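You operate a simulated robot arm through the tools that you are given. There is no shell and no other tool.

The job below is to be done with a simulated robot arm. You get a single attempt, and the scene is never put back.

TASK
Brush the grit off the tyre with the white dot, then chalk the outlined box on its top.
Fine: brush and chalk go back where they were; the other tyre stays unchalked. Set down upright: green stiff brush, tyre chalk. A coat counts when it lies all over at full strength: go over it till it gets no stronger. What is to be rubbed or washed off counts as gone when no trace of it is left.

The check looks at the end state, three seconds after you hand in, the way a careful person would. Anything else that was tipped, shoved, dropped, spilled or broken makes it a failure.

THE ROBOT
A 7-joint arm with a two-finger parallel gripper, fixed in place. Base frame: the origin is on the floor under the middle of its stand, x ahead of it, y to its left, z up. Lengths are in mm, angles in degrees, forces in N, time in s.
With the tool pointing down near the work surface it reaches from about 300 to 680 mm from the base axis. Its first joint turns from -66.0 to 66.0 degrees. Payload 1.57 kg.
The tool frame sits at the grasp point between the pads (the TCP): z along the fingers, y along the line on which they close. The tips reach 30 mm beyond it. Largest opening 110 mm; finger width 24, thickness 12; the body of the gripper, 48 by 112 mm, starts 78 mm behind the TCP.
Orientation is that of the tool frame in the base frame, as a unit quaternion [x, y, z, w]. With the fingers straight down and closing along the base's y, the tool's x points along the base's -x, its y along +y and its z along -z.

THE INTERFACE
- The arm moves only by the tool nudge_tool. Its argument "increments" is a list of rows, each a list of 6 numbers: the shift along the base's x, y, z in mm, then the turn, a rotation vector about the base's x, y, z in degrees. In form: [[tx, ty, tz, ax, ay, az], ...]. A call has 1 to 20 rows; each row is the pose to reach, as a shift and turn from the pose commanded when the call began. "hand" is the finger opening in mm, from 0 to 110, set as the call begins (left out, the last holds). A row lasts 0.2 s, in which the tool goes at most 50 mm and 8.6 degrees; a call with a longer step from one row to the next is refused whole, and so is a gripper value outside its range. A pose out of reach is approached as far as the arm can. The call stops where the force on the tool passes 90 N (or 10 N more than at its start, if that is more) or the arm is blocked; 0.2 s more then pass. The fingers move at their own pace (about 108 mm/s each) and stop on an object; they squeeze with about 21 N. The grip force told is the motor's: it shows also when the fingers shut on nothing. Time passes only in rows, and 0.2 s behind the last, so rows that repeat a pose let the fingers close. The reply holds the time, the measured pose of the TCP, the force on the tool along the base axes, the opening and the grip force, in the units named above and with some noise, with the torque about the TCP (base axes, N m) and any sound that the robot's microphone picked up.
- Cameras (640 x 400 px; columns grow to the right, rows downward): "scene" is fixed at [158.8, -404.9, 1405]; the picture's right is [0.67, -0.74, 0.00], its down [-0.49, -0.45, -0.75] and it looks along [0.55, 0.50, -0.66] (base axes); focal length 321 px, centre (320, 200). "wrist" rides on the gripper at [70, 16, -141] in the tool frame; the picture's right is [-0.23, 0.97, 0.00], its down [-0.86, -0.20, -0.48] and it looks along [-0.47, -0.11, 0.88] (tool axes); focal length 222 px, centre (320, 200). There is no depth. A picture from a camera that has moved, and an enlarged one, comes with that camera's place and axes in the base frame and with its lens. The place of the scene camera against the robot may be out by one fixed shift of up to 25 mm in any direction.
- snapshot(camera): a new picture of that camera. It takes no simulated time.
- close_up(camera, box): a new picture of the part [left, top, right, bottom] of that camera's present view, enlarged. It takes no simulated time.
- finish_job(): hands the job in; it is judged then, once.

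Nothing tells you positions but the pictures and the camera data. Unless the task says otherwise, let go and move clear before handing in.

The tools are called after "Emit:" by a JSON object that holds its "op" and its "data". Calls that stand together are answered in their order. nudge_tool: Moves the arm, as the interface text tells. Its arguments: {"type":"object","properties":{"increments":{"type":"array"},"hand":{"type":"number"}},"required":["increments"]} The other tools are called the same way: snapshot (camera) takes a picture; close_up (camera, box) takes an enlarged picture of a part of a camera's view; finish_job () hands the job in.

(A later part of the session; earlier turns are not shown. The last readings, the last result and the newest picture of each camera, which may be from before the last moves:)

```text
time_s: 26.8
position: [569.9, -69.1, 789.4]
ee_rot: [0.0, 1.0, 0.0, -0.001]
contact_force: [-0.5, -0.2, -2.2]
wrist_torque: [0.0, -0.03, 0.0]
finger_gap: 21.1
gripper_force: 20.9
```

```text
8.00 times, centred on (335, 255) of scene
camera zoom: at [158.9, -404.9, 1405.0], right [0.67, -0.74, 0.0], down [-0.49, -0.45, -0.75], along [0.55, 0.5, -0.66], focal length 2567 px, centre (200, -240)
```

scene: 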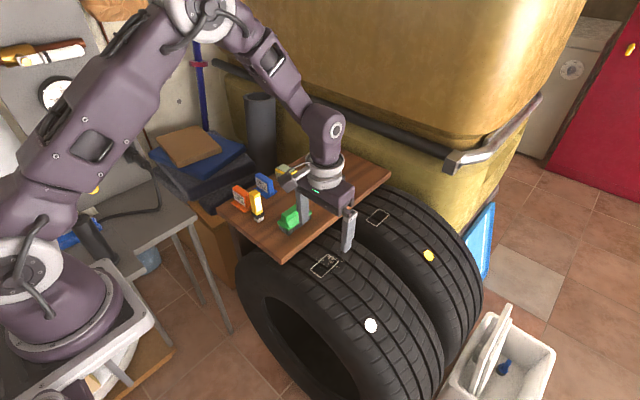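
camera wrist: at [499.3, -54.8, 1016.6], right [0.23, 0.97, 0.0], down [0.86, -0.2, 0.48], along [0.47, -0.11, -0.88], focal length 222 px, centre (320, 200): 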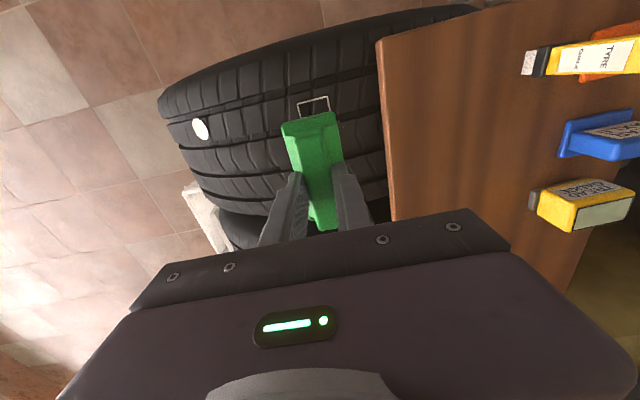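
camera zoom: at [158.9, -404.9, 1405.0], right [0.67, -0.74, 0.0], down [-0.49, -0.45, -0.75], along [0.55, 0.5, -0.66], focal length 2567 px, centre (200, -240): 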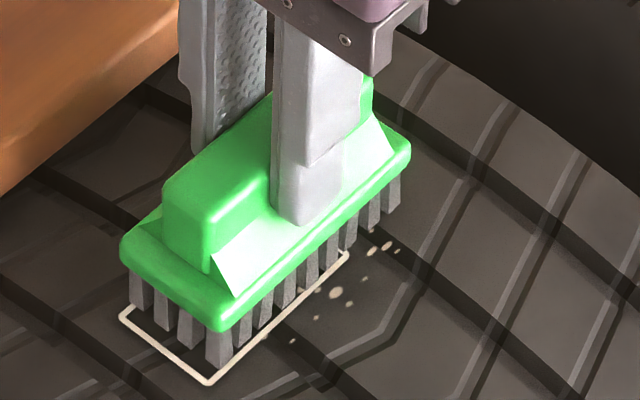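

The grip has shifted slightly and contact was lost. I'll re-establish light contact, then stroke the -y side where grit is visible.

Emit:
{"op": "nudge_tool", "data": {"increments": [[0, 0, -0.4, 0, 0, 0], [0, 0, -0.8, 0, 0, 0], [0, 0, -0.8, 0, 0, 0]]}}

Emit:
{"op": "nudge_tool", "data": {"increments": [[0, -7.5, -0.07, 1, 0, 0], [0, -15, -0.26, 2, 0, 0], [0, -22.5, -0.59, 3, 0, 0], [0, -30, -1.05, 4, 0, 0]]}}

Emit:
{"op": "close_up", "data": {"camera": "scene", "box": [300, 230, 370, 280]}}

```text
time_s: 27.6
position: [570.7, -68.8, 789.4]
ee_rot: [0.0, 1.0, 0.0, 0.0]
contact_force: [0.3, -0.9, -1.1]
wrist_torque: [0.02, 0.03, 0.0]
finger_gap: 21.3
gripper_force: 20.6
```

```text
time_s: 28.6
position: [570.4, -100.3, 788.8]
ee_rot: [-0.001, 0.999, 0.036, 0.001]
contact_force: [-3.0, 10.0, 14.9]
wrist_torque: [0.48, 0.22, -0.06]
finger_gap: 21.5
gripper_force: 20.8
```

```text
8.00 times, centred on (335, 255) of scene
camera zoom: at [158.5, -404.7, 1405.1], right [0.67, -0.74, 0.0], down [-0.49, -0.45, -0.75], along [0.55, 0.5, -0.66], focal length 2567 px, centre (200, -240)
```

zoom: 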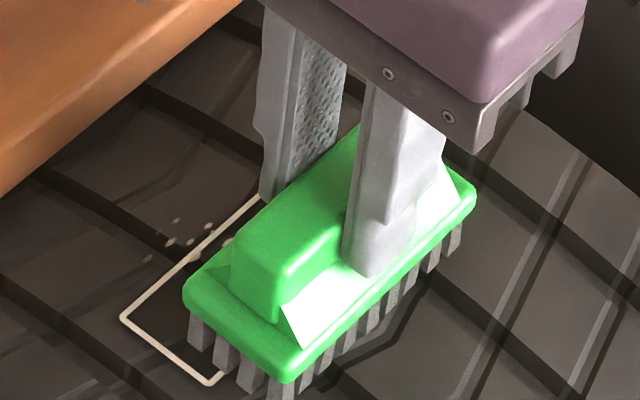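

The -y side gives firm contact (15 N), and a few specks remain on the +y side of the box. I'll stroke back toward +y with slightly more downward bias and watch the force.

Emit:
{"op": "nudge_tool", "data": {"increments": [[0, 7.5, 0.46, -1, 0, 0], [0, 15, 0.79, -2, 0, 0], [0, 22.5, 0.98, -3, 0, 0], [0, 30, 1.05, -4, 0, 0]]}}

Emit:
{"op": "nudge_tool", "data": {"increments": [[0, 7.5, -0.3, -1, 0, 0], [0, 15, -0.8, -2, 0, 0], [0, 22.5, -1.2, -3, 0, 0], [0, 30, -1.8, -4, 0, 0]]}}

Emit:
{"op": "close_up", "data": {"camera": "scene", "box": [300, 230, 370, 280]}}

```text
time_s: 29.6
position: [570.1, -69.8, 788.5]
ee_rot: [0.0, 1.0, 0.0, 0.0]
contact_force: [0.1, -0.8, -1.3]
wrist_torque: [0.01, 0.0, 0.01]
finger_gap: 21.1
gripper_force: 21.2
```

```text
time_s: 30.6
position: [570.5, -41.6, 788.9]
ee_rot: [0.0, 0.999, -0.036, 0.001]
contact_force: [-0.7, -10.5, 15.3]
wrist_torque: [-0.53, 0.02, -0.05]
finger_gap: 21.5
gripper_force: 20.8
```

```text
8.00 times, centred on (335, 255) of scene
camera zoom: at [158.5, -405.2, 1405.0], right [0.67, -0.74, 0.0], down [-0.49, -0.45, -0.75], along [0.55, 0.5, -0.66], focal length 2567 px, centre (200, -240)
```

zoom: 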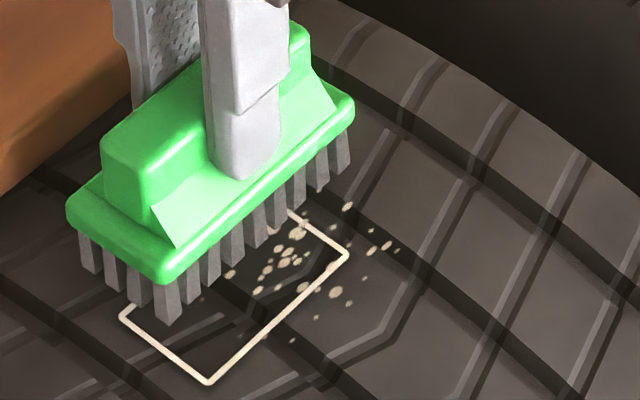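

The grit inside the box survived because there was no contact at the crown. I'll go back to the crown with the brush level, find firm contact there, and sweep level.

Emit:
{"op": "nudge_tool", "data": {"increments": [[0, 0, 2, 0, 0, 0], [0, -10, 2.5, 1.3, 0, 0], [0, -20, 2.8, 2.6, 0, 0], [0, -30, 2.8, 4, 0, 0], [0, -30, 1.8, 4, 0, 0], [0, -30, 1.3, 4, 0, 0], [0, -30, 1.3, 4, 0, 0]]}}

Emit:
{"op": "nudge_tool", "data": {"increments": [[0, 0, -0.3, 0, 0, 0], [0, 0, -0.6, 0, 0, 0], [0, 0, -0.6, 0, 0, 0]]}}

Emit:
{"op": "nudge_tool", "data": {"increments": [[0, 0, -0.3, 0, 0, 0], [0, 0, -0.6, 0, 0, 0], [0, 0, -0.6, 0, 0, 0]]}}

```text
time_s: 32.2
position: [570.7, -70.2, 787.8]
ee_rot: [0.0, 1.0, 0.0, -0.001]
contact_force: [-0.1, 0.5, -0.8]
wrist_torque: [0.02, 0.01, 0.03]
finger_gap: 21.6
gripper_force: 21.7
```

```text
time_s: 33.0
position: [570.0, -70.0, 788.2]
ee_rot: [-0.001, 1.0, 0.0, 0.0]
contact_force: [0.3, -0.2, -1.5]
wrist_torque: [0.01, -0.02, 0.0]
finger_gap: 21.1
gripper_force: 21.4
```

```text
time_s: 33.8
position: [570.4, -69.9, 786.7]
ee_rot: [-0.001, 1.0, 0.0, 0.0]
contact_force: [0.6, 1.1, -1.1]
wrist_torque: [-0.01, -0.01, 0.0]
finger_gap: 21.4
gripper_force: 20.8
```

No contact yet at cmd z 787.4, because the brush has moved up a little in the grip. Continuing down in small steps.

Emit:
{"op": "nudge_tool", "data": {"increments": [[0, 0, -0.4, 0, 0, 0], [0, 0, -0.8, 0, 0, 0], [0, 0, -0.8, 0, 0, 0]]}}

Emit:
{"op": "nudge_tool", "data": {"increments": [[0, 0, -0.4, 0, 0, 0], [0, 0, -0.8, 0, 0, 0], [0, 0, -0.8, 0, 0, 0]]}}

Emit:
{"op": "nudge_tool", "data": {"increments": [[0, 0, -0.4, 0, 0, 0], [0, 0, -0.8, 0, 0, 0], [0, 0, -0.8, 0, 0, 0]]}}

Emit:
{"op": "close_up", "data": {"camera": "scene", "box": [300, 230, 370, 280]}}

```text
time_s: 34.6
position: [570.0, -70.1, 786.2]
ee_rot: [0.0, 1.0, 0.0, 0.0]
contact_force: [-0.4, 0.4, 2.2]
wrist_torque: [0.03, -0.14, 0.08]
finger_gap: 21.2
gripper_force: 20.7
```

```text
time_s: 35.4
position: [569.6, -69.8, 786.6]
ee_rot: [0.0, 1.0, 0.0, 0.001]
contact_force: [-0.2, -1.7, 15.6]
wrist_torque: [-0.02, 0.05, 0.03]
finger_gap: 21.3
gripper_force: 21.1
```

```text
time_s: 36.2
position: [570.6, -69.3, 785.1]
ee_rot: [0.0, 1.0, 0.0, 0.002]
contact_force: [1.1, 0.1, 14.4]
wrist_torque: [-0.02, -0.07, 0.0]
finger_gap: 21.5
gripper_force: 20.3
```

```text
8.00 times, centred on (335, 255) of scene
camera zoom: at [158.6, -404.9, 1405.0], right [0.67, -0.74, 0.0], down [-0.49, -0.45, -0.75], along [0.55, 0.5, -0.66], focal length 2567 px, centre (200, -240)
```

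zoom: 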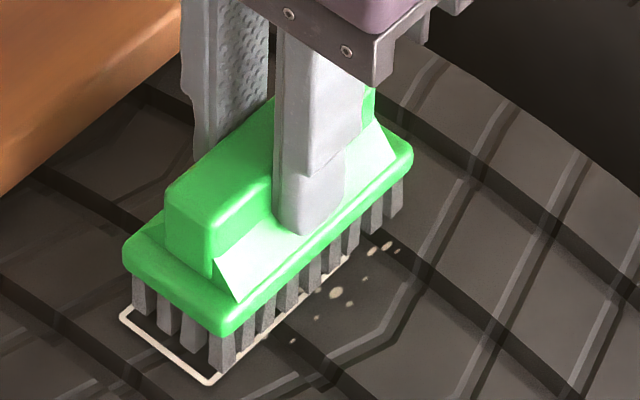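

The force stays at about 15 N because the brush slides slightly in the fingers, which acts as a gentle limiter. I'll make short curved strokes around the crown now that there is contact, then see what comes off.

Emit:
{"op": "nudge_tool", "data": {"increments": [[0, 7.5, -0.1, -1, 0, 0], [0, 15, -0.3, -2, 0, 0], [0, 7.5, -0.15, -1, 0, 0], [0, 0, -0.1, 0, 0, 0], [0, -7.5, -0.2, 1, 0, 0], [0, -15, -0.4, 2, 0, 0], [0, -22.5, -0.7, 3, 0, 0], [0, -15, -0.45, 2, 0, 0], [0, -7.5, -0.25, 1, 0, 0], [0, 0, -0.2, 0, 0, 0]]}}

Emit:
{"op": "nudge_tool", "data": {"increments": [[0, -7.5, -0.2, 1, 0, 0], [0, -15, -0.5, 2, 0, 0], [0, -22.5, -0.9, 3, 0, 0], [0, -30, -1.3, 4, 0, 0], [0, -37.5, -1.9, 5, 0, 0]]}}

Emit:
{"op": "close_up", "data": {"camera": "scene", "box": [300, 230, 370, 280]}}

```text
time_s: 38.4
position: [570.2, -70.0, 786.1]
ee_rot: [0.0, 1.0, 0.0, 0.0]
contact_force: [-0.4, 1.1, -0.3]
wrist_torque: [0.0, -0.03, 0.03]
finger_gap: 21.3
gripper_force: 21.4
```

```text
time_s: 39.6
position: [570.7, -108.6, 784.0]
ee_rot: [0.0, 0.999, 0.042, 0.0]
contact_force: [0.0, -3.3, 5.8]
wrist_torque: [-0.22, -0.23, -0.06]
finger_gap: 21.2
gripper_force: 20.9
```

```text
8.00 times, centred on (335, 255) of scene
camera zoom: at [158.7, -405.0, 1405.0], right [0.67, -0.74, 0.0], down [-0.49, -0.45, -0.75], along [0.55, 0.5, -0.66], focal length 2567 px, centre (200, -240)
```

zoom: 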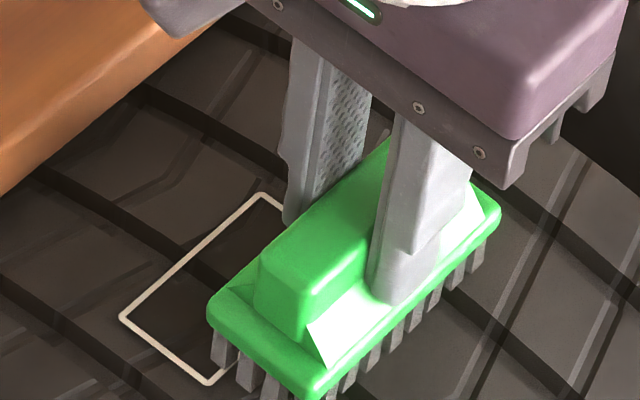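

That worked: the visible part of the box is now clean. I'll do more strokes on the -y side, then swing back to see what's left.

Emit:
{"op": "nudge_tool", "data": {"increments": [[0, 7.5, 0.4, -1, 0, 0], [0, 15, 0.8, -2, 0, 0], [0, 22.5, 1.1, -3, 0, 0], [0, 15, 0.7, -2, 0, 0], [0, 7.5, 0.3, -1, 0, 0], [0, 0, -0.2, 0, 0, 0], [0, 7.5, 0.3, -1, 0, 0], [0, 15, 0.7, -2, 0, 0], [0, 22.5, 1.0, -3, 0, 0], [0, 30, 1.2, -4, 0, 0], [0, 37.5, 1.3, -5, 0, 0], [0, 45, 1.2, -6, 0, 0], [0, 52.5, 1.0, -7, 0, 0], [0, 60, 0.6, -8, 0, 0], [0, 67.5, 0.2, -9, 0, 0]]}}

Emit:
{"op": "close_up", "data": {"camera": "scene", "box": [300, 230, 370, 280]}}

```text
time_s: 42.8
position: [569.8, -40.4, 783.3]
ee_rot: [0.0, 0.999, -0.034, 0.0]
contact_force: [-0.5, 0.1, -0.8]
wrist_torque: [0.01, -0.01, 0.0]
finger_gap: 21.2
gripper_force: 21.1
```

```text
8.00 times, centred on (335, 255) of scene
camera zoom: at [158.8, -404.9, 1405.0], right [0.67, -0.74, 0.0], down [-0.49, -0.45, -0.75], along [0.55, 0.5, -0.66], focal length 2567 px, centre (200, -240)
```

zoom: 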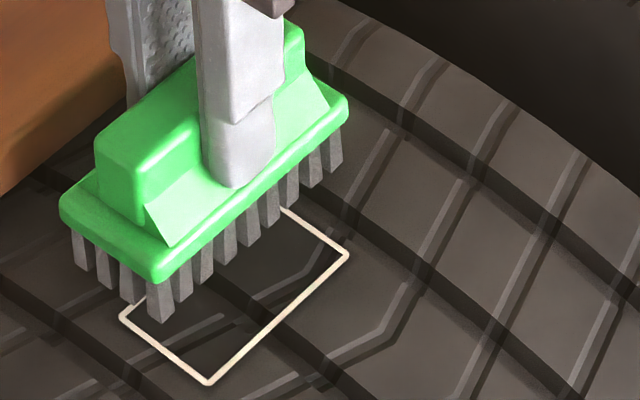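

The visible area now looks fully clean. I'll lift and move aside to inspect everything.

Emit:
{"op": "nudge_tool", "data": {"increments": [[0, 0, 20, 0, 0, 0], [0, 0, 50, 4, 0, 0], [0, 0, 90, 4, 0, 0], [0, 40, 90, 4, 0, 0], [0, 80, 90, 4, 0, 0], [0, 100, 90, 4, 0, 0], [0, 100, 90, 4, 0, 0]]}}

Emit:
{"op": "close_up", "data": {"camera": "scene", "box": [290, 220, 390, 300]}}

Emit:
{"op": "close_up", "data": {"camera": "wrist", "box": [100, 60, 300, 200]}}

Emit:
{"op": "close_up", "data": {"camera": "scene", "box": [240, 150, 380, 240]}}

```text
time_s: 44.4
position: [569.3, 61.4, 871.4]
ee_rot: [0.0, 1.0, -0.001, -0.001]
contact_force: [0.6, 0.4, -1.3]
wrist_torque: [-0.01, 0.0, -0.01]
finger_gap: 21.2
gripper_force: 21.1
```

```text
5.00 times, centred on (340, 260) of scene
camera zoom: at [158.9, -404.9, 1405.0], right [0.67, -0.74, 0.0], down [-0.49, -0.45, -0.75], along [0.55, 0.5, -0.66], focal length 1604 px, centre (220, -100)
```

zoom: 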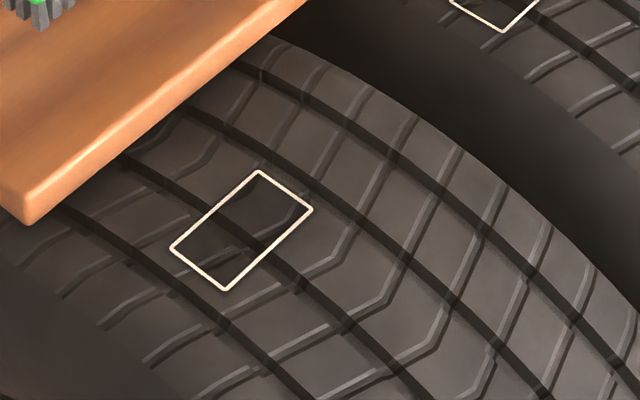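

```text
2.86 times, centred on (200, 130) of wrist
camera zoom: at [498.1, 77.7, 1014.0], right [0.23, 0.97, 0.0], down [0.85, -0.2, 0.48], along [0.47, -0.11, -0.88], focal length 635 px, centre (663, 400)
```

zoom: 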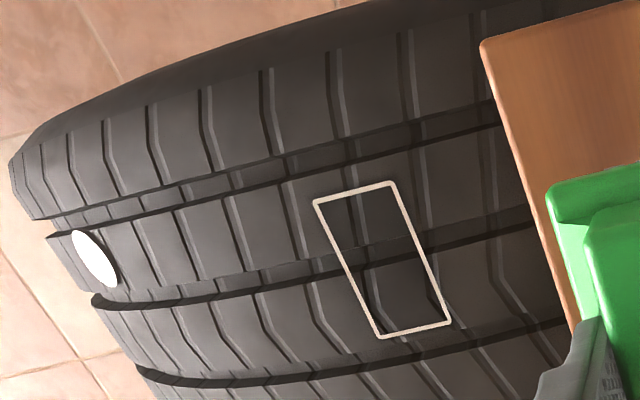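

```text
4.44 times, centred on (310, 195) of scene
camera zoom: at [158.9, -404.9, 1405.0], right [0.67, -0.74, 0.0], down [-0.49, -0.45, -0.75], along [0.55, 0.5, -0.66], focal length 1426 px, centre (364, 222)
```

zoom: 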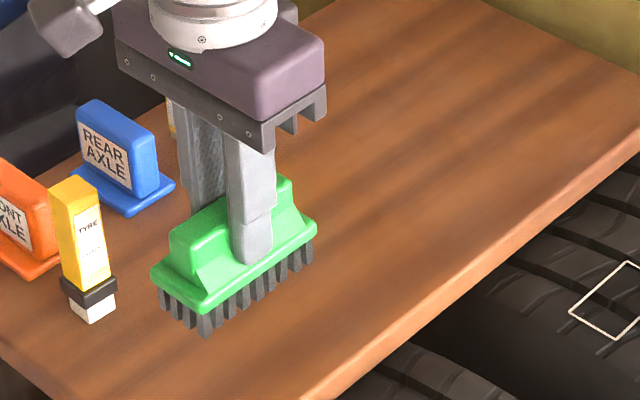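

The grit appears to be gone. I'll zoom further to make sure no faint trace remains.

Emit:
{"op": "close_up", "data": {"camera": "scene", "box": [310, 235, 360, 285]}}

Emit:
{"op": "close_up", "data": {"camera": "wrist", "box": [190, 110, 280, 190]}}

```text
8.00 times, centred on (335, 260) of scene
camera zoom: at [158.9, -404.9, 1405.0], right [0.67, -0.74, 0.0], down [-0.49, -0.45, -0.75], along [0.55, 0.5, -0.66], focal length 2567 px, centre (200, -280)
```

zoom: 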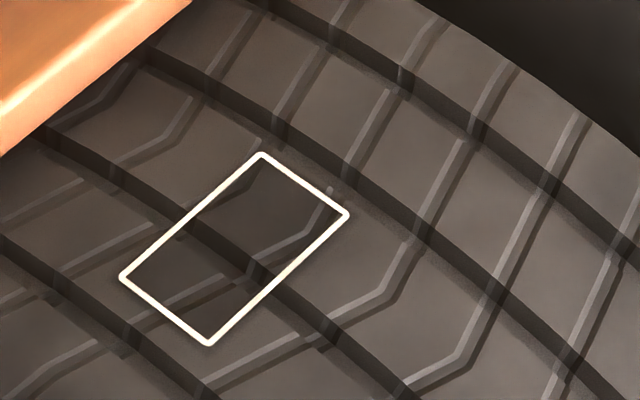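

```text
5.00 times, centred on (235, 150) of wrist
camera zoom: at [498.1, 77.7, 1014.0], right [0.23, 0.97, 0.0], down [0.85, -0.2, 0.48], along [0.47, -0.11, -0.88], focal length 1111 px, centre (745, 450)
```

zoom: 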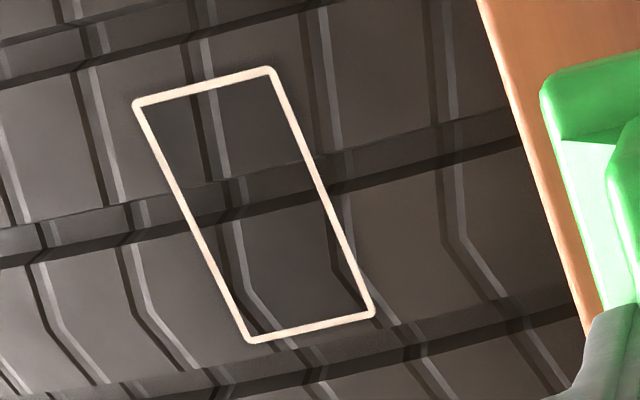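

The tyre is clean, so now I'll put the brush back where it was. I'll return to its grasp pose above the board and lower until it touches.

Emit:
{"op": "nudge_tool", "data": {"increments": [[11, 7, 0, 0, 0, -1], [21.7, 14.6, 0, 0, 0, -2], [21.7, 14.6, -30, 0, 0, -2], [21.7, 14.6, -50, 0, 0, -2], [21.7, 14.6, -60, 0, 0, -2], [21.7, 14.6, -60, 0, 0, -2]]}}

Emit:
{"op": "close_up", "data": {"camera": "scene", "box": [250, 160, 350, 240]}}

Emit:
{"op": "snapshot", "data": {"camera": "wrist"}}

```text
time_s: 45.8
position: [592.3, 72.5, 811.5]
ee_rot: [0.017, 1.0, 0.0, 0.0]
contact_force: [-0.7, 0.1, -0.8]
wrist_torque: [-0.01, 0.01, 0.04]
finger_gap: 21.4
gripper_force: 20.8
```

```text
5.00 times, centred on (300, 200) of scene
camera zoom: at [158.8, -404.9, 1405.0], right [0.67, -0.74, 0.0], down [-0.49, -0.45, -0.75], along [0.55, 0.5, -0.66], focal length 1604 px, centre (420, 200)
```

zoom: 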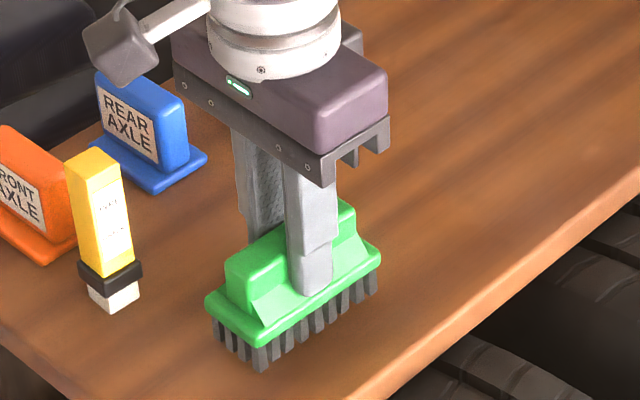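

```text
taken
camera wrist: at [521.7, 93.7, 954.1], right [0.26, 0.97, 0.0], down [0.85, -0.23, 0.48], along [0.46, -0.12, -0.88], focal length 222 px, centre (320, 200)
```

wrist: 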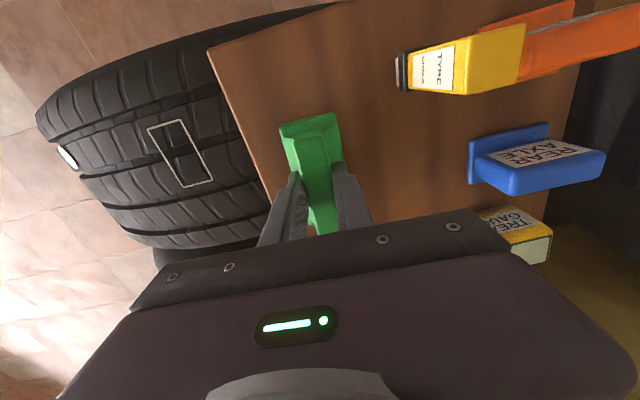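

The brush looks slightly pitched, with its near end a bit high. I'll zoom in to measure that before setting it down.

Emit:
{"op": "close_up", "data": {"camera": "scene", "box": [260, 180, 340, 240]}}

Emit:
{"op": "close_up", "data": {"camera": "wrist", "box": [260, 95, 400, 215]}}

```text
6.67 times, centred on (300, 210) of scene
camera zoom: at [158.8, -404.9, 1405.0], right [0.67, -0.74, 0.0], down [-0.49, -0.45, -0.75], along [0.55, 0.5, -0.66], focal length 2139 px, centre (453, 133)
```

zoom: 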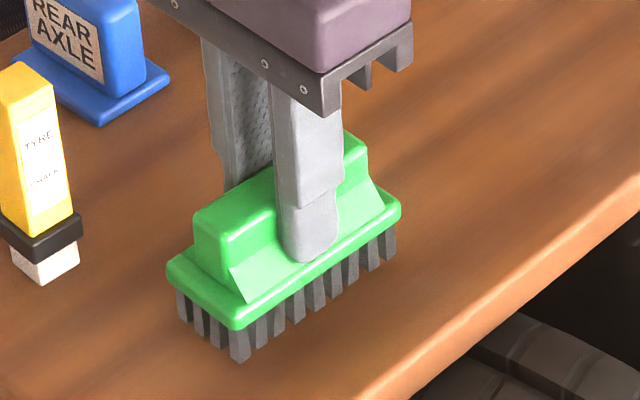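

```text
3.33 times, centred on (330, 155) of wrist
camera zoom: at [521.7, 93.7, 954.1], right [0.26, 0.97, 0.0], down [0.85, -0.23, 0.48], along [0.46, -0.12, -0.88], focal length 740 px, centre (287, 350)
```

zoom: 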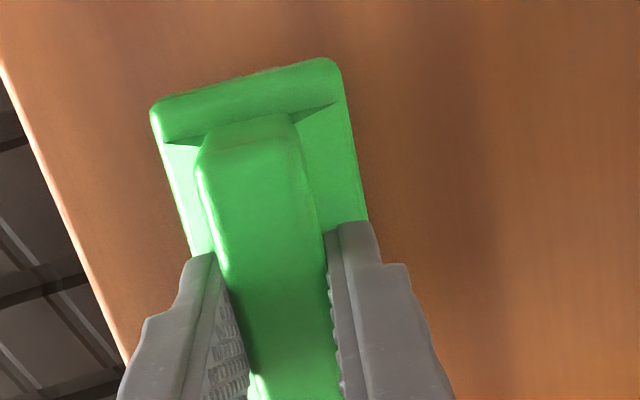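

The near end is about 1.5–2° high. I'll counter-tilt by 1.5° and lower onto the board in small steps until it touches.

Emit:
{"op": "nudge_tool", "data": {"increments": [[0, 0, -1, 0, -0.8, 0], [0, 0, -2, 0, -1.5, 0], [0, 0, -2.7, 0, -1.5, 0], [0, 0, -2.7, 0, -1.5, 0]]}}

Emit:
{"op": "nudge_tool", "data": {"increments": [[0, 0, -0.5, 0, 0, 0], [0, 0, -1, 0, 0, 0], [0, 0, -1, 0, 0, 0]]}}

Emit:
{"op": "nudge_tool", "data": {"increments": [[0, 0, -0.5, 0, 0, 0], [0, 0, -1, 0, 0, 0], [0, 0, -1, 0, 0, 0]]}}

```text
time_s: 46.8
position: [594.2, 73.7, 810.0]
ee_rot: [0.017, 1.0, 0.001, 0.013]
contact_force: [0.7, -0.5, -0.2]
wrist_torque: [-0.02, -0.01, -0.03]
finger_gap: 21.3
gripper_force: 20.9
```

```text
time_s: 47.6
position: [593.2, 74.8, 810.9]
ee_rot: [0.017, 1.0, 0.0, 0.013]
contact_force: [1.1, -0.4, -0.3]
wrist_torque: [-0.05, 0.02, 0.02]
finger_gap: 21.3
gripper_force: 20.8
```

```text
time_s: 48.4
position: [592.6, 75.3, 808.6]
ee_rot: [0.017, 1.0, -0.001, 0.013]
contact_force: [-0.4, 0.3, -1.3]
wrist_torque: [-0.01, 0.01, 0.02]
finger_gap: 21.1
gripper_force: 21.2
```

No contact yet at cmd z 808.4, so I'm continuing.

Emit:
{"op": "nudge_tool", "data": {"increments": [[0, 0, -0.4, 0, 0, 0], [0, 0, -0.8, 0, 0, 0], [0, 0, -0.8, 0, 0, 0]]}}

Emit:
{"op": "nudge_tool", "data": {"increments": [[0, 0, -0.4, 0, 0, 0], [0, 0, -0.8, 0, 0, 0], [0, 0, -0.8, 0, 0, 0]]}}

Emit:
{"op": "close_up", "data": {"camera": "scene", "box": [260, 180, 340, 240]}}

```text
time_s: 49.2
position: [591.5, 74.8, 808.4]
ee_rot: [0.017, 1.0, 0.0, 0.014]
contact_force: [-3.0, 0.3, 12.1]
wrist_torque: [-0.03, 0.67, -0.01]
finger_gap: 21.3
gripper_force: 21.2
```

```text
time_s: 50.0
position: [592.9, 74.0, 808.0]
ee_rot: [0.018, 1.0, 0.0, 0.014]
contact_force: [1.6, 2.1, 21.2]
wrist_torque: [0.11, 0.89, -0.14]
finger_gap: 21.3
gripper_force: 21.3
```

```text
6.67 times, centred on (300, 210) of scene
camera zoom: at [158.5, -404.9, 1405.0], right [0.67, -0.74, 0.0], down [-0.49, -0.45, -0.75], along [0.55, 0.5, -0.66], focal length 2139 px, centre (453, 133)
```

zoom: 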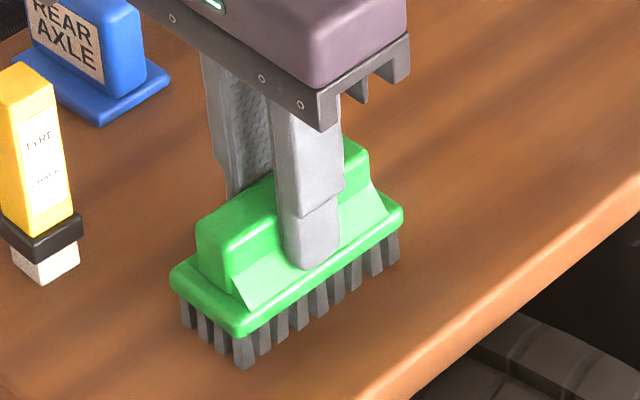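

The torque shows the near end touching first, so I over-tilted. I'll raise a bit, undo most of the tilt, and lower again.

Emit:
{"op": "nudge_tool", "data": {"increments": [[0, 0, 1.6, 0, 0, 0], [0, 0, 2, 0, 1.2, 0], [0, 0, 2, 0, 1.2, 0]]}}

Emit:
{"op": "nudge_tool", "data": {"increments": [[0, 0, -0.5, 0, 0, 0], [0, 0, -1, 0, 0, 0], [0, 0, -1, 0, 0, 0]]}}

Emit:
{"op": "close_up", "data": {"camera": "scene", "box": [260, 180, 340, 240]}}

```text
time_s: 50.8
position: [592.7, 73.8, 809.1]
ee_rot: [0.017, 1.0, 0.0, 0.003]
contact_force: [0.0, 0.2, -1.2]
wrist_torque: [0.02, 0.0, -0.01]
finger_gap: 21.4
gripper_force: 21.1
```

```text
time_s: 51.6
position: [591.7, 73.5, 808.5]
ee_rot: [0.017, 1.0, 0.0, 0.002]
contact_force: [0.5, 0.0, -1.1]
wrist_torque: [0.01, -0.02, 0.02]
finger_gap: 21.2
gripper_force: 20.8
```

```text
6.67 times, centred on (300, 210) of scene
camera zoom: at [158.8, -404.9, 1405.0], right [0.67, -0.74, 0.0], down [-0.49, -0.45, -0.75], along [0.55, 0.5, -0.66], focal length 2139 px, centre (453, 133)
```

zoom: 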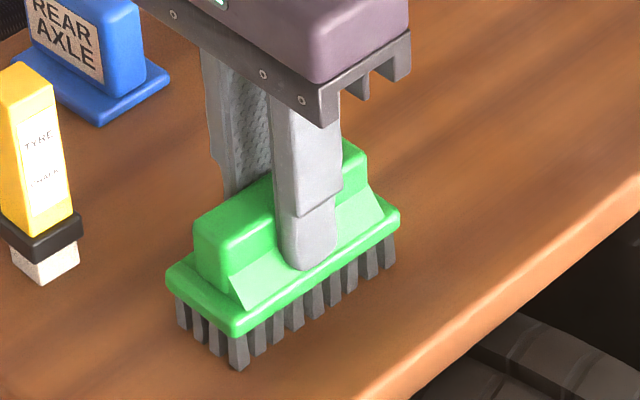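

Nearly down; continuing in small steps.

Emit:
{"op": "nudge_tool", "data": {"increments": [[0, 0, -0.4, 0, 0, 0], [0, 0, -0.8, 0, 0, 0], [0, 0, -0.8, 0, 0, 0]]}}

Emit:
{"op": "nudge_tool", "data": {"increments": [[0, 0, -0.3, 0, 0, 0], [0, 0, -0.6, 0, 0, 0], [0, 0, -0.6, 0, 0, 0]]}}

```text
time_s: 52.4
position: [592.2, 73.6, 806.8]
ee_rot: [0.018, 1.0, 0.0, 0.003]
contact_force: [-2.8, 0.5, 8.1]
wrist_torque: [-0.04, -0.21, -0.04]
finger_gap: 21.2
gripper_force: 20.8
```

```text
time_s: 53.2
position: [592.3, 74.3, 807.0]
ee_rot: [0.018, 1.0, 0.0, 0.003]
contact_force: [-2.2, 1.3, 12.8]
wrist_torque: [0.05, -0.45, 0.07]
finger_gap: 21.2
gripper_force: 21.5
```

Contact is light and close to flat. I'll ease the force and open the fingers to release the brush.

Emit:
{"op": "nudge_tool", "data": {"increments": [[0, 0, 0.3, 0, -0.2, 0], [0, 0, 0.5, 0, -0.3, 0], [0, 0, 0.5, 0, -0.3, 0]]}}

Emit:
{"op": "nudge_tool", "data": {"increments": [[0, 0, 0, 0, 0, 0], [0, 0, 0, 0, 0, 0], [0, 0, 0, 0, 0, 0]], "hand": 60}}

Emit:
{"op": "close_up", "data": {"camera": "scene", "box": [260, 180, 340, 240]}}

```text
time_s: 54.0
position: [591.7, 74.3, 806.7]
ee_rot: [0.018, 1.0, 0.0, 0.005]
contact_force: [-0.7, 1.9, 5.6]
wrist_torque: [0.07, -0.23, 0.1]
finger_gap: 21.2
gripper_force: 20.9
```

```text
time_s: 54.8
position: [592.0, 74.3, 807.9]
ee_rot: [0.018, 1.0, 0.0, 0.005]
contact_force: [0.5, -0.2, 0.0]
wrist_torque: [0.01, 0.02, 0.0]
finger_gap: 59.9
gripper_force: 0.0
```

```text
6.67 times, centred on (300, 210) of scene
camera zoom: at [158.8, -404.9, 1405.0], right [0.67, -0.74, 0.0], down [-0.49, -0.45, -0.75], along [0.55, 0.5, -0.66], focal length 2139 px, centre (453, 133)
```

zoom: 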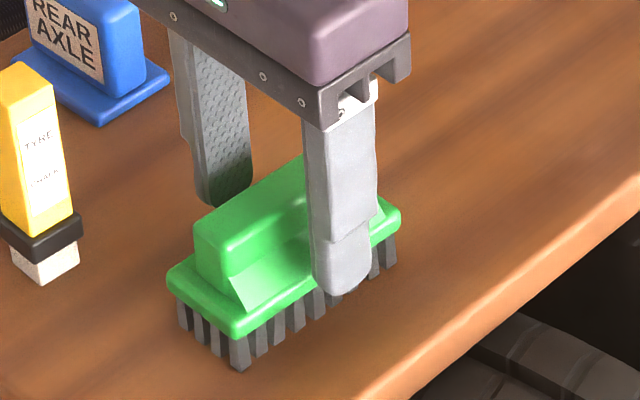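

Released. I'll go straight up and return to the earlier viewpoint to compare the brush's position with its original one.

Emit:
{"op": "nudge_tool", "data": {"increments": [[0, 0, 15, 0, 0, 0], [0, 0, 40, 0, 0, 0], [0, 0, 70, 0, 0, 0], [0, 0, 93.4, 0, 0.6, 2], [-18, 0, 93.4, 0, 0.6, 2], [-36.8, 0, 93.4, 0, 0.6, 2], [-36.8, 0, 93.4, 0, 0.6, 2]], "hand": 110}}

Emit:
{"op": "close_up", "data": {"camera": "wrist", "box": [260, 70, 420, 190]}}

Emit:
{"op": "close_up", "data": {"camera": "scene", "box": [260, 180, 340, 240]}}

```text
time_s: 56.4
position: [553.8, 73.2, 900.7]
ee_rot: [0.0, 1.0, 0.0, 0.0]
contact_force: [0.3, -0.3, 0.4]
wrist_torque: [0.02, 0.02, -0.01]
finger_gap: 110.0
gripper_force: 0.1
```

```text
3.33 times, centred on (340, 130) of wrist
camera zoom: at [483.2, 89.9, 1042.8], right [0.23, 0.97, 0.0], down [0.86, -0.2, 0.48], along [0.47, -0.11, -0.88], focal length 740 px, centre (253, 433)
```

zoom: 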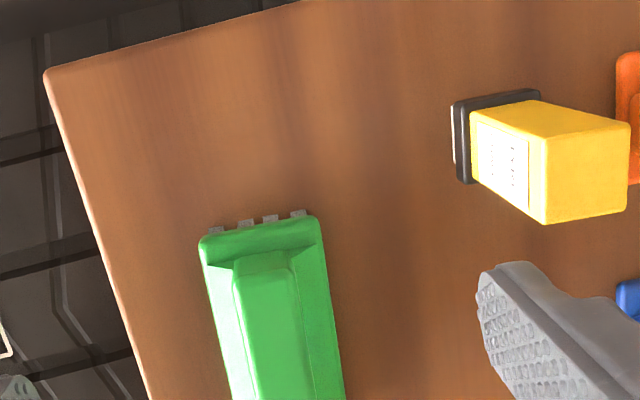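

```text
6.67 times, centred on (300, 210) of scene
camera zoom: at [158.8, -404.9, 1405.0], right [0.67, -0.74, 0.0], down [-0.49, -0.45, -0.75], along [0.55, 0.5, -0.66], focal length 2139 px, centre (453, 133)
```

zoom: 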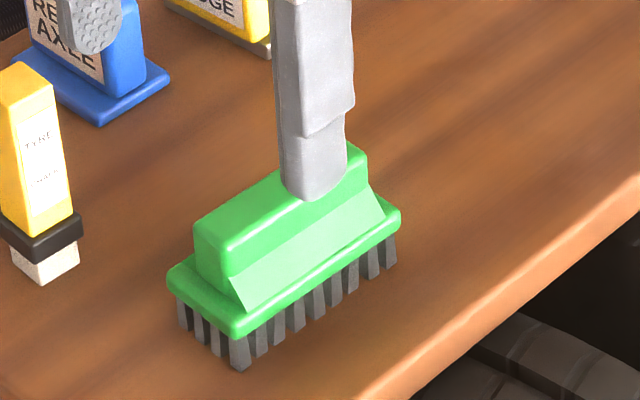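

The brush is back within about 2 mm of its original spot, upright on the board. Next I'll move over the tyre chalk at about (534.5, 165.5) with a narrow opening and check alignment.

Emit:
{"op": "nudge_tool", "data": {"increments": [[-6, 30, 0, 0, 0, 0], [-12, 60, 0, 0, 0, 0], [-19.2, 90.2, 0, 0, 0, -1.5], [-19.2, 90.2, -10, 0, 0, -1.5], [-19.2, 90.2, -10, 0, 0, -1.5]], "hand": 52}}

Emit:
{"op": "snapshot", "data": {"camera": "wrist"}}

Emit:
{"op": "close_up", "data": {"camera": "wrist", "box": [260, 95, 400, 215]}}

Emit:
{"op": "close_up", "data": {"camera": "scene", "box": [220, 140, 300, 230]}}

```text
time_s: 57.6
position: [537.3, 164.6, 890.9]
ee_rot: [0.013, 1.0, 0.0, 0.0]
contact_force: [0.1, 0.1, -0.5]
wrist_torque: [0.02, -0.03, -0.03]
finger_gap: 52.0
gripper_force: 0.1
```

```text
taken
camera wrist: at [465.5, 182.9, 1032.4], right [0.25, 0.97, 0.0], down [0.85, -0.22, 0.48], along [0.46, -0.12, -0.88], focal length 222 px, centre (320, 200)
```

wrist: 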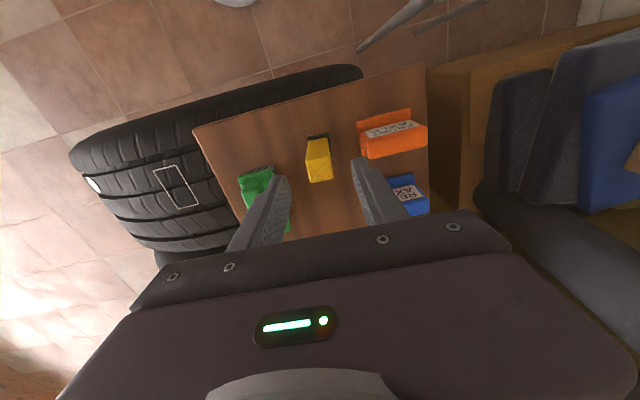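

```text
3.33 times, centred on (330, 155) of wrist
camera zoom: at [465.5, 182.9, 1032.4], right [0.25, 0.97, 0.0], down [0.85, -0.22, 0.48], along [0.46, -0.12, -0.88], focal length 740 px, centre (287, 350)
```

zoom: 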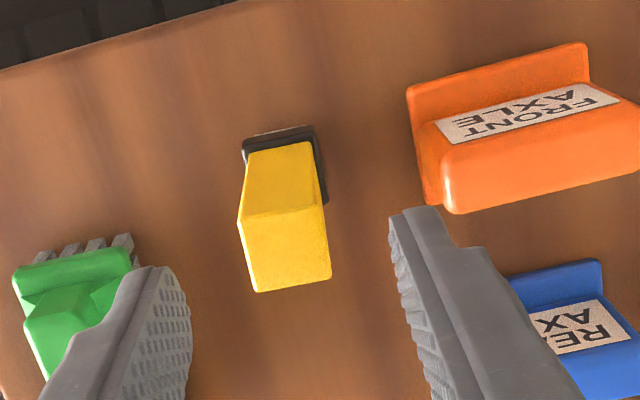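

```text
4.44 times, centred on (260, 185) of scene
camera zoom: at [158.8, -404.9, 1405.0], right [0.67, -0.74, 0.0], down [-0.49, -0.45, -0.75], along [0.55, 0.5, -0.66], focal length 1426 px, centre (587, 267)
```

zoom: 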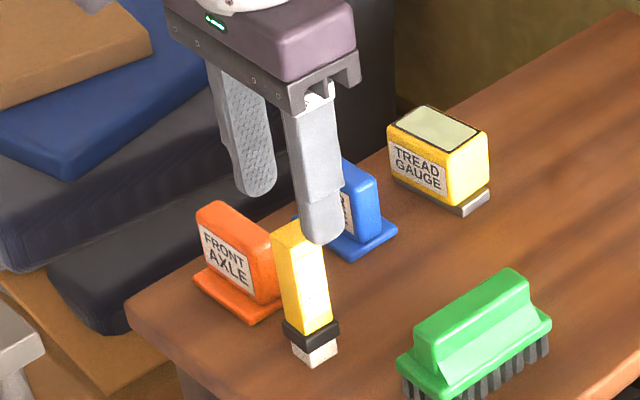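

The chalk top is centred under the gripper. I'll zoom further to measure its yaw.

Emit:
{"op": "close_up", "data": {"camera": "wrist", "box": [295, 130, 345, 190]}}

```text
6.67 times, centred on (320, 160) of wrist
camera zoom: at [465.5, 182.9, 1032.4], right [0.25, 0.97, 0.0], down [0.85, -0.22, 0.48], along [0.46, -0.12, -0.88], focal length 1481 px, centre (320, 467)
```

zoom: 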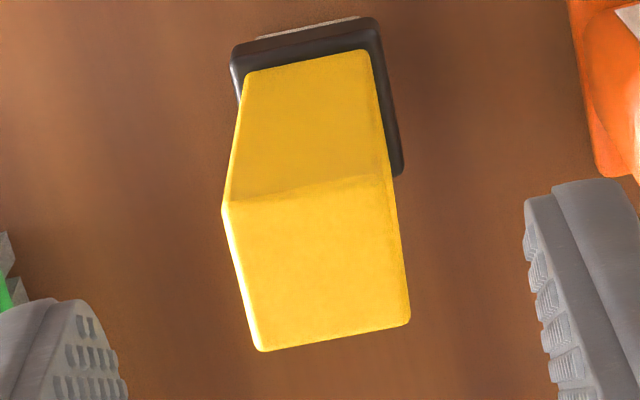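

The chalk yaw is about -3°. I'll turn to match, descend to grip the yellow body above the collar, and close.

Emit:
{"op": "nudge_tool", "data": {"increments": [[-1, 0, -20, 0, 0, -1.5], [-1, 0, -40, 0, 0, -1.5], [-1, 0, -60, 0, 0, -1.5], [-1, 0, -71.3, 0, 0, -1.5], [-1, 0, -71.3, 0, 0, -1.5]], "hand": 52}}

Emit:
{"op": "close_up", "data": {"camera": "wrist", "box": [260, 95, 400, 215]}}

Emit:
{"op": "close_up", "data": {"camera": "scene", "box": [220, 140, 300, 230]}}

```text
time_s: 58.8
position: [536.5, 165.6, 819.3]
ee_rot: [0.026, 1.0, -0.001, 0.0]
contact_force: [0.6, 0.0, 0.4]
wrist_torque: [0.0, 0.01, -0.03]
finger_gap: 52.1
gripper_force: 0.1
```

```text
3.33 times, centred on (330, 155) of wrist
camera zoom: at [465.0, 185.5, 960.8], right [0.28, 0.96, 0.0], down [0.84, -0.24, 0.48], along [0.46, -0.13, -0.88], focal length 740 px, centre (287, 350)
```

zoom: 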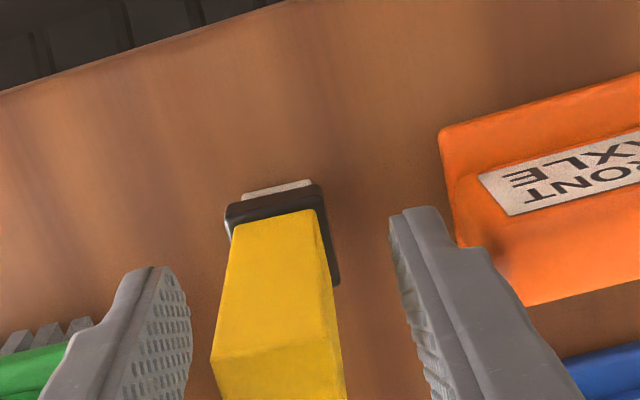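

```text
4.44 times, centred on (260, 185) of scene
camera zoom: at [158.8, -404.9, 1405.0], right [0.67, -0.74, 0.0], down [-0.49, -0.45, -0.75], along [0.55, 0.5, -0.66], focal length 1426 px, centre (587, 267)
```

zoom: 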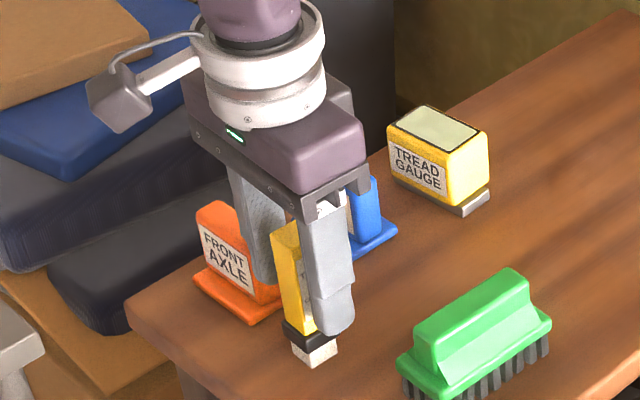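

The fingers straddle the chalk and clear the orange sign. Closing now.

Emit:
{"op": "nudge_tool", "data": {"increments": [[0, 0, 0, 0, 0, 0], [0, 0, 0, 0, 0, 0], [0, 0, 0, 0, 0, 0], [0, 0, 0, 0, 0, 0]], "hand": 0}}

Emit:
{"op": "close_up", "data": {"camera": "wrist", "box": [260, 95, 400, 215]}}

Emit:
{"op": "close_up", "data": {"camera": "scene", "box": [220, 140, 300, 230]}}

```text
time_s: 59.8
position: [535.4, 165.8, 818.9]
ee_rot: [0.026, 1.0, 0.0, 0.0]
contact_force: [0.4, -0.4, -0.4]
wrist_torque: [0.0, -0.01, 0.02]
finger_gap: 24.9
gripper_force: 20.9
```

```text
3.33 times, centred on (330, 155) of wrist
camera zoom: at [465.0, 185.5, 960.9], right [0.28, 0.96, 0.0], down [0.84, -0.24, 0.48], along [0.46, -0.13, -0.88], focal length 740 px, centre (287, 350)
```

zoom: 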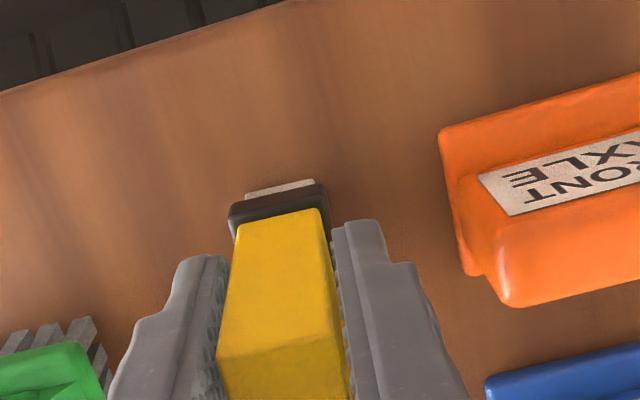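

```text
4.44 times, centred on (260, 185) of scene
camera zoom: at [158.8, -404.9, 1405.0], right [0.67, -0.74, 0.0], down [-0.49, -0.45, -0.75], along [0.55, 0.5, -0.66], focal length 1426 px, centre (587, 267)
```

zoom: 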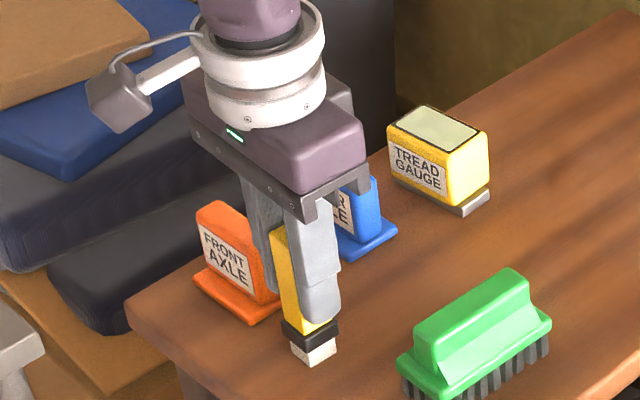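

The chalk is gripped (gap 24.9 mm, 21 N) at cmd (534.7, 164.8, 819.0), yaw -3. I'll lift it high enough to clear the brush and carry it over the box.

Emit:
{"op": "nudge_tool", "data": {"increments": [[0, 0, 10, 0, 0, 0], [0, 0, 30, 0, 0, 0], [0, 0, 60, 0, 0, 0], [0, 0, 95, 0, 0, 0], [0, 0, 95, 0, 0, 0]]}}

Emit:
{"op": "nudge_tool", "data": {"increments": [[2, -30, 0, 0, 0, 0], [4, -65, 0, 0, 0, 0], [7, -105, 0, 0, 0, 0], [10, -145, 0, 0, 0, 1], [14, -185, 0, 0, 0, 2], [18, -220, 0, 0, 0, 3], [19.5, -235.7, 0, 0, 0, 3], [19.5, -235.7, -40, 0, 0, 3], [19.5, -235.7, -80, 0, 0, 3], [19.5, -235.7, -95, 0, 0, 3], [19.5, -235.7, -95, 0, 0, 3]]}}

Emit:
{"op": "close_up", "data": {"camera": "scene", "box": [290, 215, 370, 285]}}

Emit:
{"op": "close_up", "data": {"camera": "wrist", "box": [260, 80, 400, 200]}}

```text
time_s: 61.0
position: [533.2, 163.3, 914.5]
ee_rot: [0.026, 1.0, 0.0, 0.0]
contact_force: [-0.1, -0.2, -0.8]
wrist_torque: [0.02, 0.01, 0.0]
finger_gap: 24.8
gripper_force: 21.0
```

```text
time_s: 63.4
position: [555.6, -71.3, 818.8]
ee_rot: [-0.001, 1.0, 0.0, 0.0]
contact_force: [0.0, -0.3, -1.2]
wrist_torque: [0.01, 0.0, 0.01]
finger_gap: 24.5
gripper_force: 21.0
```

```text
5.71 times, centred on (330, 250) of scene
camera zoom: at [158.8, -404.9, 1405.0], right [0.67, -0.74, 0.0], down [-0.49, -0.45, -0.75], along [0.55, 0.5, -0.66], focal length 1834 px, centre (263, -86)
```

zoom: 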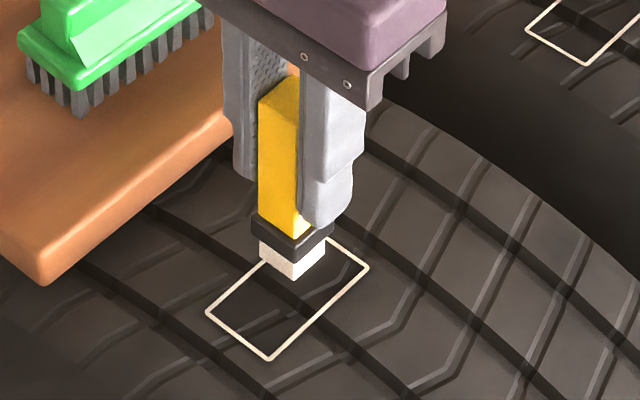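

```text
3.33 times, centred on (330, 140) of wrist
camera zoom: at [483.7, -54.3, 961.2], right [0.23, 0.97, 0.0], down [0.85, -0.2, 0.48], along [0.47, -0.11, -0.88], focal length 740 px, centre (287, 400)
```

zoom: 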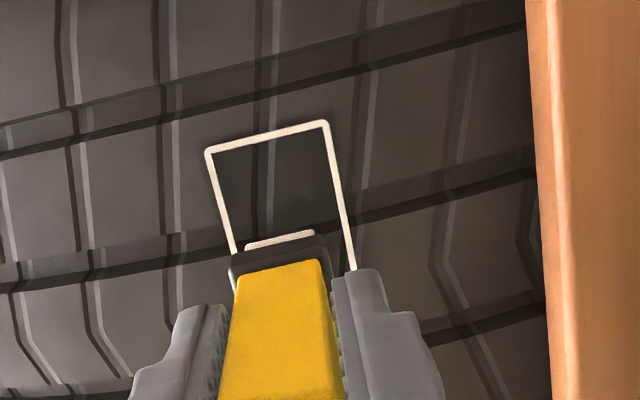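

The chalk is over the box centre. I'll lower it gently to contact there.

Emit:
{"op": "nudge_tool", "data": {"increments": [[0, 0, -10, 0, 0, 0], [0, 0, -18, 0, 0, 0], [0, 0, -21, 0, 0, 0], [0, 0, -21, 0, 0, 0]]}}

Emit:
{"op": "close_up", "data": {"camera": "scene", "box": [300, 230, 360, 280]}}

Emit:
{"op": "close_up", "data": {"camera": "wrist", "box": [270, 90, 370, 180]}}

```text
time_s: 64.4
position: [554.2, -71.3, 798.3]
ee_rot: [0.0, 1.0, 0.0, 0.0]
contact_force: [-0.8, 1.5, -0.4]
wrist_torque: [-0.01, -0.02, -0.01]
finger_gap: 24.9
gripper_force: 20.8
```

```text
8.00 times, centred on (330, 255) of scene
camera zoom: at [158.8, -404.9, 1405.0], right [0.67, -0.74, 0.0], down [-0.49, -0.45, -0.75], along [0.55, 0.5, -0.66], focal length 2567 px, centre (240, -240)
```

zoom: 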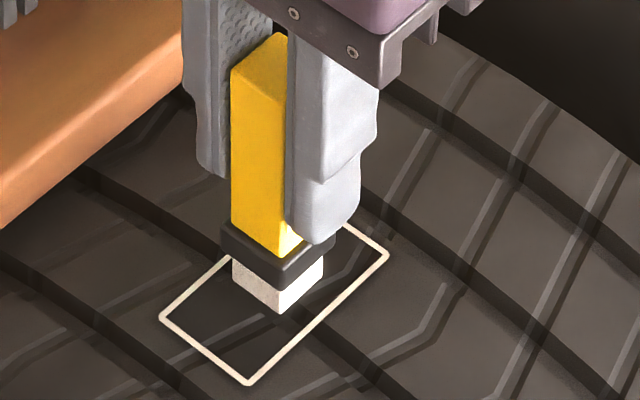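

```text
4.44 times, centred on (320, 135) of wrist
camera zoom: at [482.8, -54.0, 940.8], right [0.23, 0.97, 0.0], down [0.86, -0.2, 0.48], along [0.47, -0.11, -0.88], focal length 987 px, centre (320, 489)
```

zoom: 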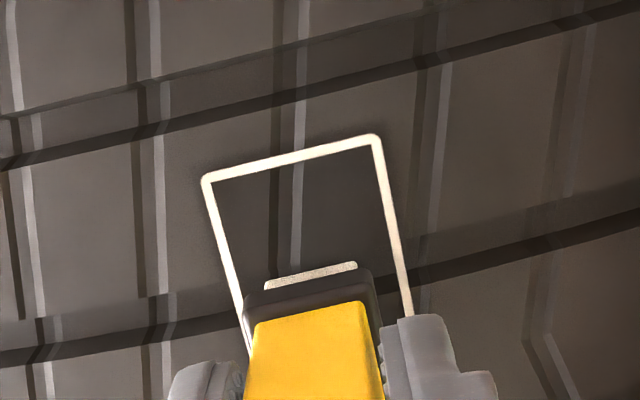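

Still 2–3 mm above the surface. Stepping down.

Emit:
{"op": "nudge_tool", "data": {"increments": [[0, 0, -0.7, 0, 0, 0], [0, 0, -1.4, 0, 0, 0], [0, 0, -1.4, 0, 0, 0]]}}

Emit:
{"op": "nudge_tool", "data": {"increments": [[0, 0, -0.4, 0, 0, 0], [0, 0, -0.8, 0, 0, 0], [0, 0, -0.8, 0, 0, 0]]}}

Emit:
{"op": "nudge_tool", "data": {"increments": [[0, 0, -0.4, 0, 0, 0], [0, 0, -0.8, 0, 0, 0], [0, 0, -0.8, 0, 0, 0]]}}

```text
time_s: 65.2
position: [554.8, -71.2, 797.3]
ee_rot: [0.0, 1.0, 0.0, 0.0]
contact_force: [-0.3, 0.3, -0.9]
wrist_torque: [0.03, 0.0, -0.04]
finger_gap: 24.7
gripper_force: 21.1
```

```text
time_s: 66.0
position: [554.4, -70.0, 795.4]
ee_rot: [0.0, 1.0, 0.0, -0.001]
contact_force: [0.3, -0.5, -0.9]
wrist_torque: [0.02, -0.02, 0.02]
finger_gap: 24.7
gripper_force: 21.1
```

```text
time_s: 66.8
position: [554.1, -70.5, 795.0]
ee_rot: [0.0, 1.0, 0.0, 0.0]
contact_force: [1.0, -0.1, -0.7]
wrist_torque: [0.01, 0.01, 0.01]
finger_gap: 24.7
gripper_force: 21.2
```

Now at cmd z 795.0 with no contact yet, so I'm continuing.

Emit:
{"op": "nudge_tool", "data": {"increments": [[0, 0, -0.4, 0, 0, 0], [0, 0, -0.8, 0, 0, 0], [0, 0, -0.8, 0, 0, 0]]}}

Emit:
{"op": "nudge_tool", "data": {"increments": [[0, 0, -0.4, 0, 0, 0], [0, 0, -0.8, 0, 0, 0], [0, 0, -0.8, 0, 0, 0]]}}

Emit:
{"op": "close_up", "data": {"camera": "wrist", "box": [270, 90, 370, 180]}}

```text
time_s: 67.6
position: [552.9, -71.4, 794.1]
ee_rot: [0.0, 1.0, 0.0, 0.001]
contact_force: [-0.3, 0.2, -0.3]
wrist_torque: [0.0, -0.03, 0.03]
finger_gap: 24.8
gripper_force: 21.3
```

```text
time_s: 68.4
position: [554.3, -70.5, 793.5]
ee_rot: [0.0, 1.0, 0.0, -0.001]
contact_force: [-4.4, 0.6, 12.1]
wrist_torque: [0.06, 0.24, 0.02]
finger_gap: 25.0
gripper_force: 21.6
```

```text
4.44 times, centred on (320, 135) of wrist
camera zoom: at [482.8, -53.9, 935.9], right [0.23, 0.97, 0.0], down [0.85, -0.2, 0.48], along [0.47, -0.11, -0.88], focal length 987 px, centre (320, 489)
```

zoom: 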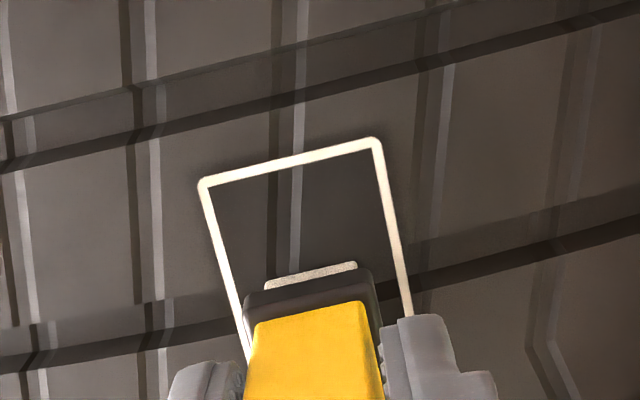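

Contact was made at cmd z≈793.5 (12 N). From this view, the box centre is at about cmd (552.8, -69.7) relative to the chalk block. I'll ease the pressure and make a short test stroke across y to see the mark.

Emit:
{"op": "nudge_tool", "data": {"increments": [[0, 0, 0.2, 0, 0, 0], [-0.7, 3, 0.2, 0, 0, 0], [-1.4, 6, 0.15, 0, 0, 0], [-1.4, 1, 0.2, 0, 0, 0], [-1.4, -4, 0.15, 0, 0, 0], [-1.4, 1, 0.2, 0, 0, 0], [-1.4, 1.2, 0.2, 0, 0, 0]]}}

Emit:
{"op": "close_up", "data": {"camera": "wrist", "box": [270, 90, 370, 180]}}

Emit:
{"op": "close_up", "data": {"camera": "scene", "box": [300, 230, 360, 280]}}

```text
time_s: 70.0
position: [553.4, -70.0, 794.5]
ee_rot: [0.0, 1.0, 0.001, -0.001]
contact_force: [-0.7, -0.2, -0.5]
wrist_torque: [0.0, 0.0, -0.03]
finger_gap: 24.8
gripper_force: 21.2
```

```text
4.44 times, centred on (320, 135) of wrist
camera zoom: at [481.4, -52.8, 936.0], right [0.23, 0.97, 0.0], down [0.86, -0.2, 0.48], along [0.47, -0.11, -0.88], focal length 987 px, centre (320, 489)
```

zoom: 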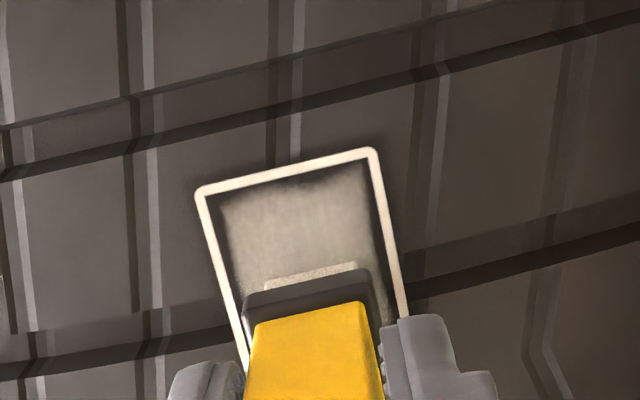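

```text
8.00 times, centred on (330, 255) of scene
camera zoom: at [158.8, -404.9, 1405.0], right [0.67, -0.74, 0.0], down [-0.49, -0.45, -0.75], along [0.55, 0.5, -0.66], focal length 2567 px, centre (240, -240)
```

zoom: 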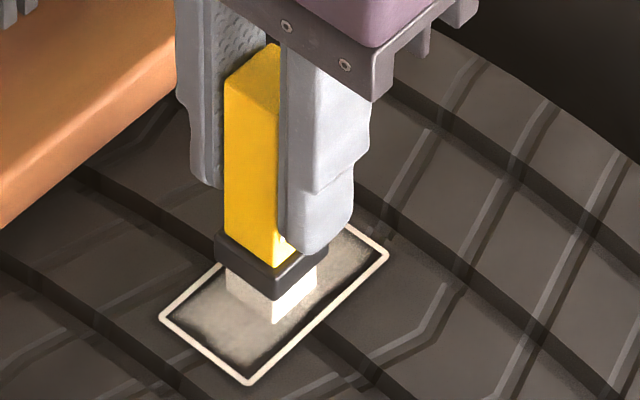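

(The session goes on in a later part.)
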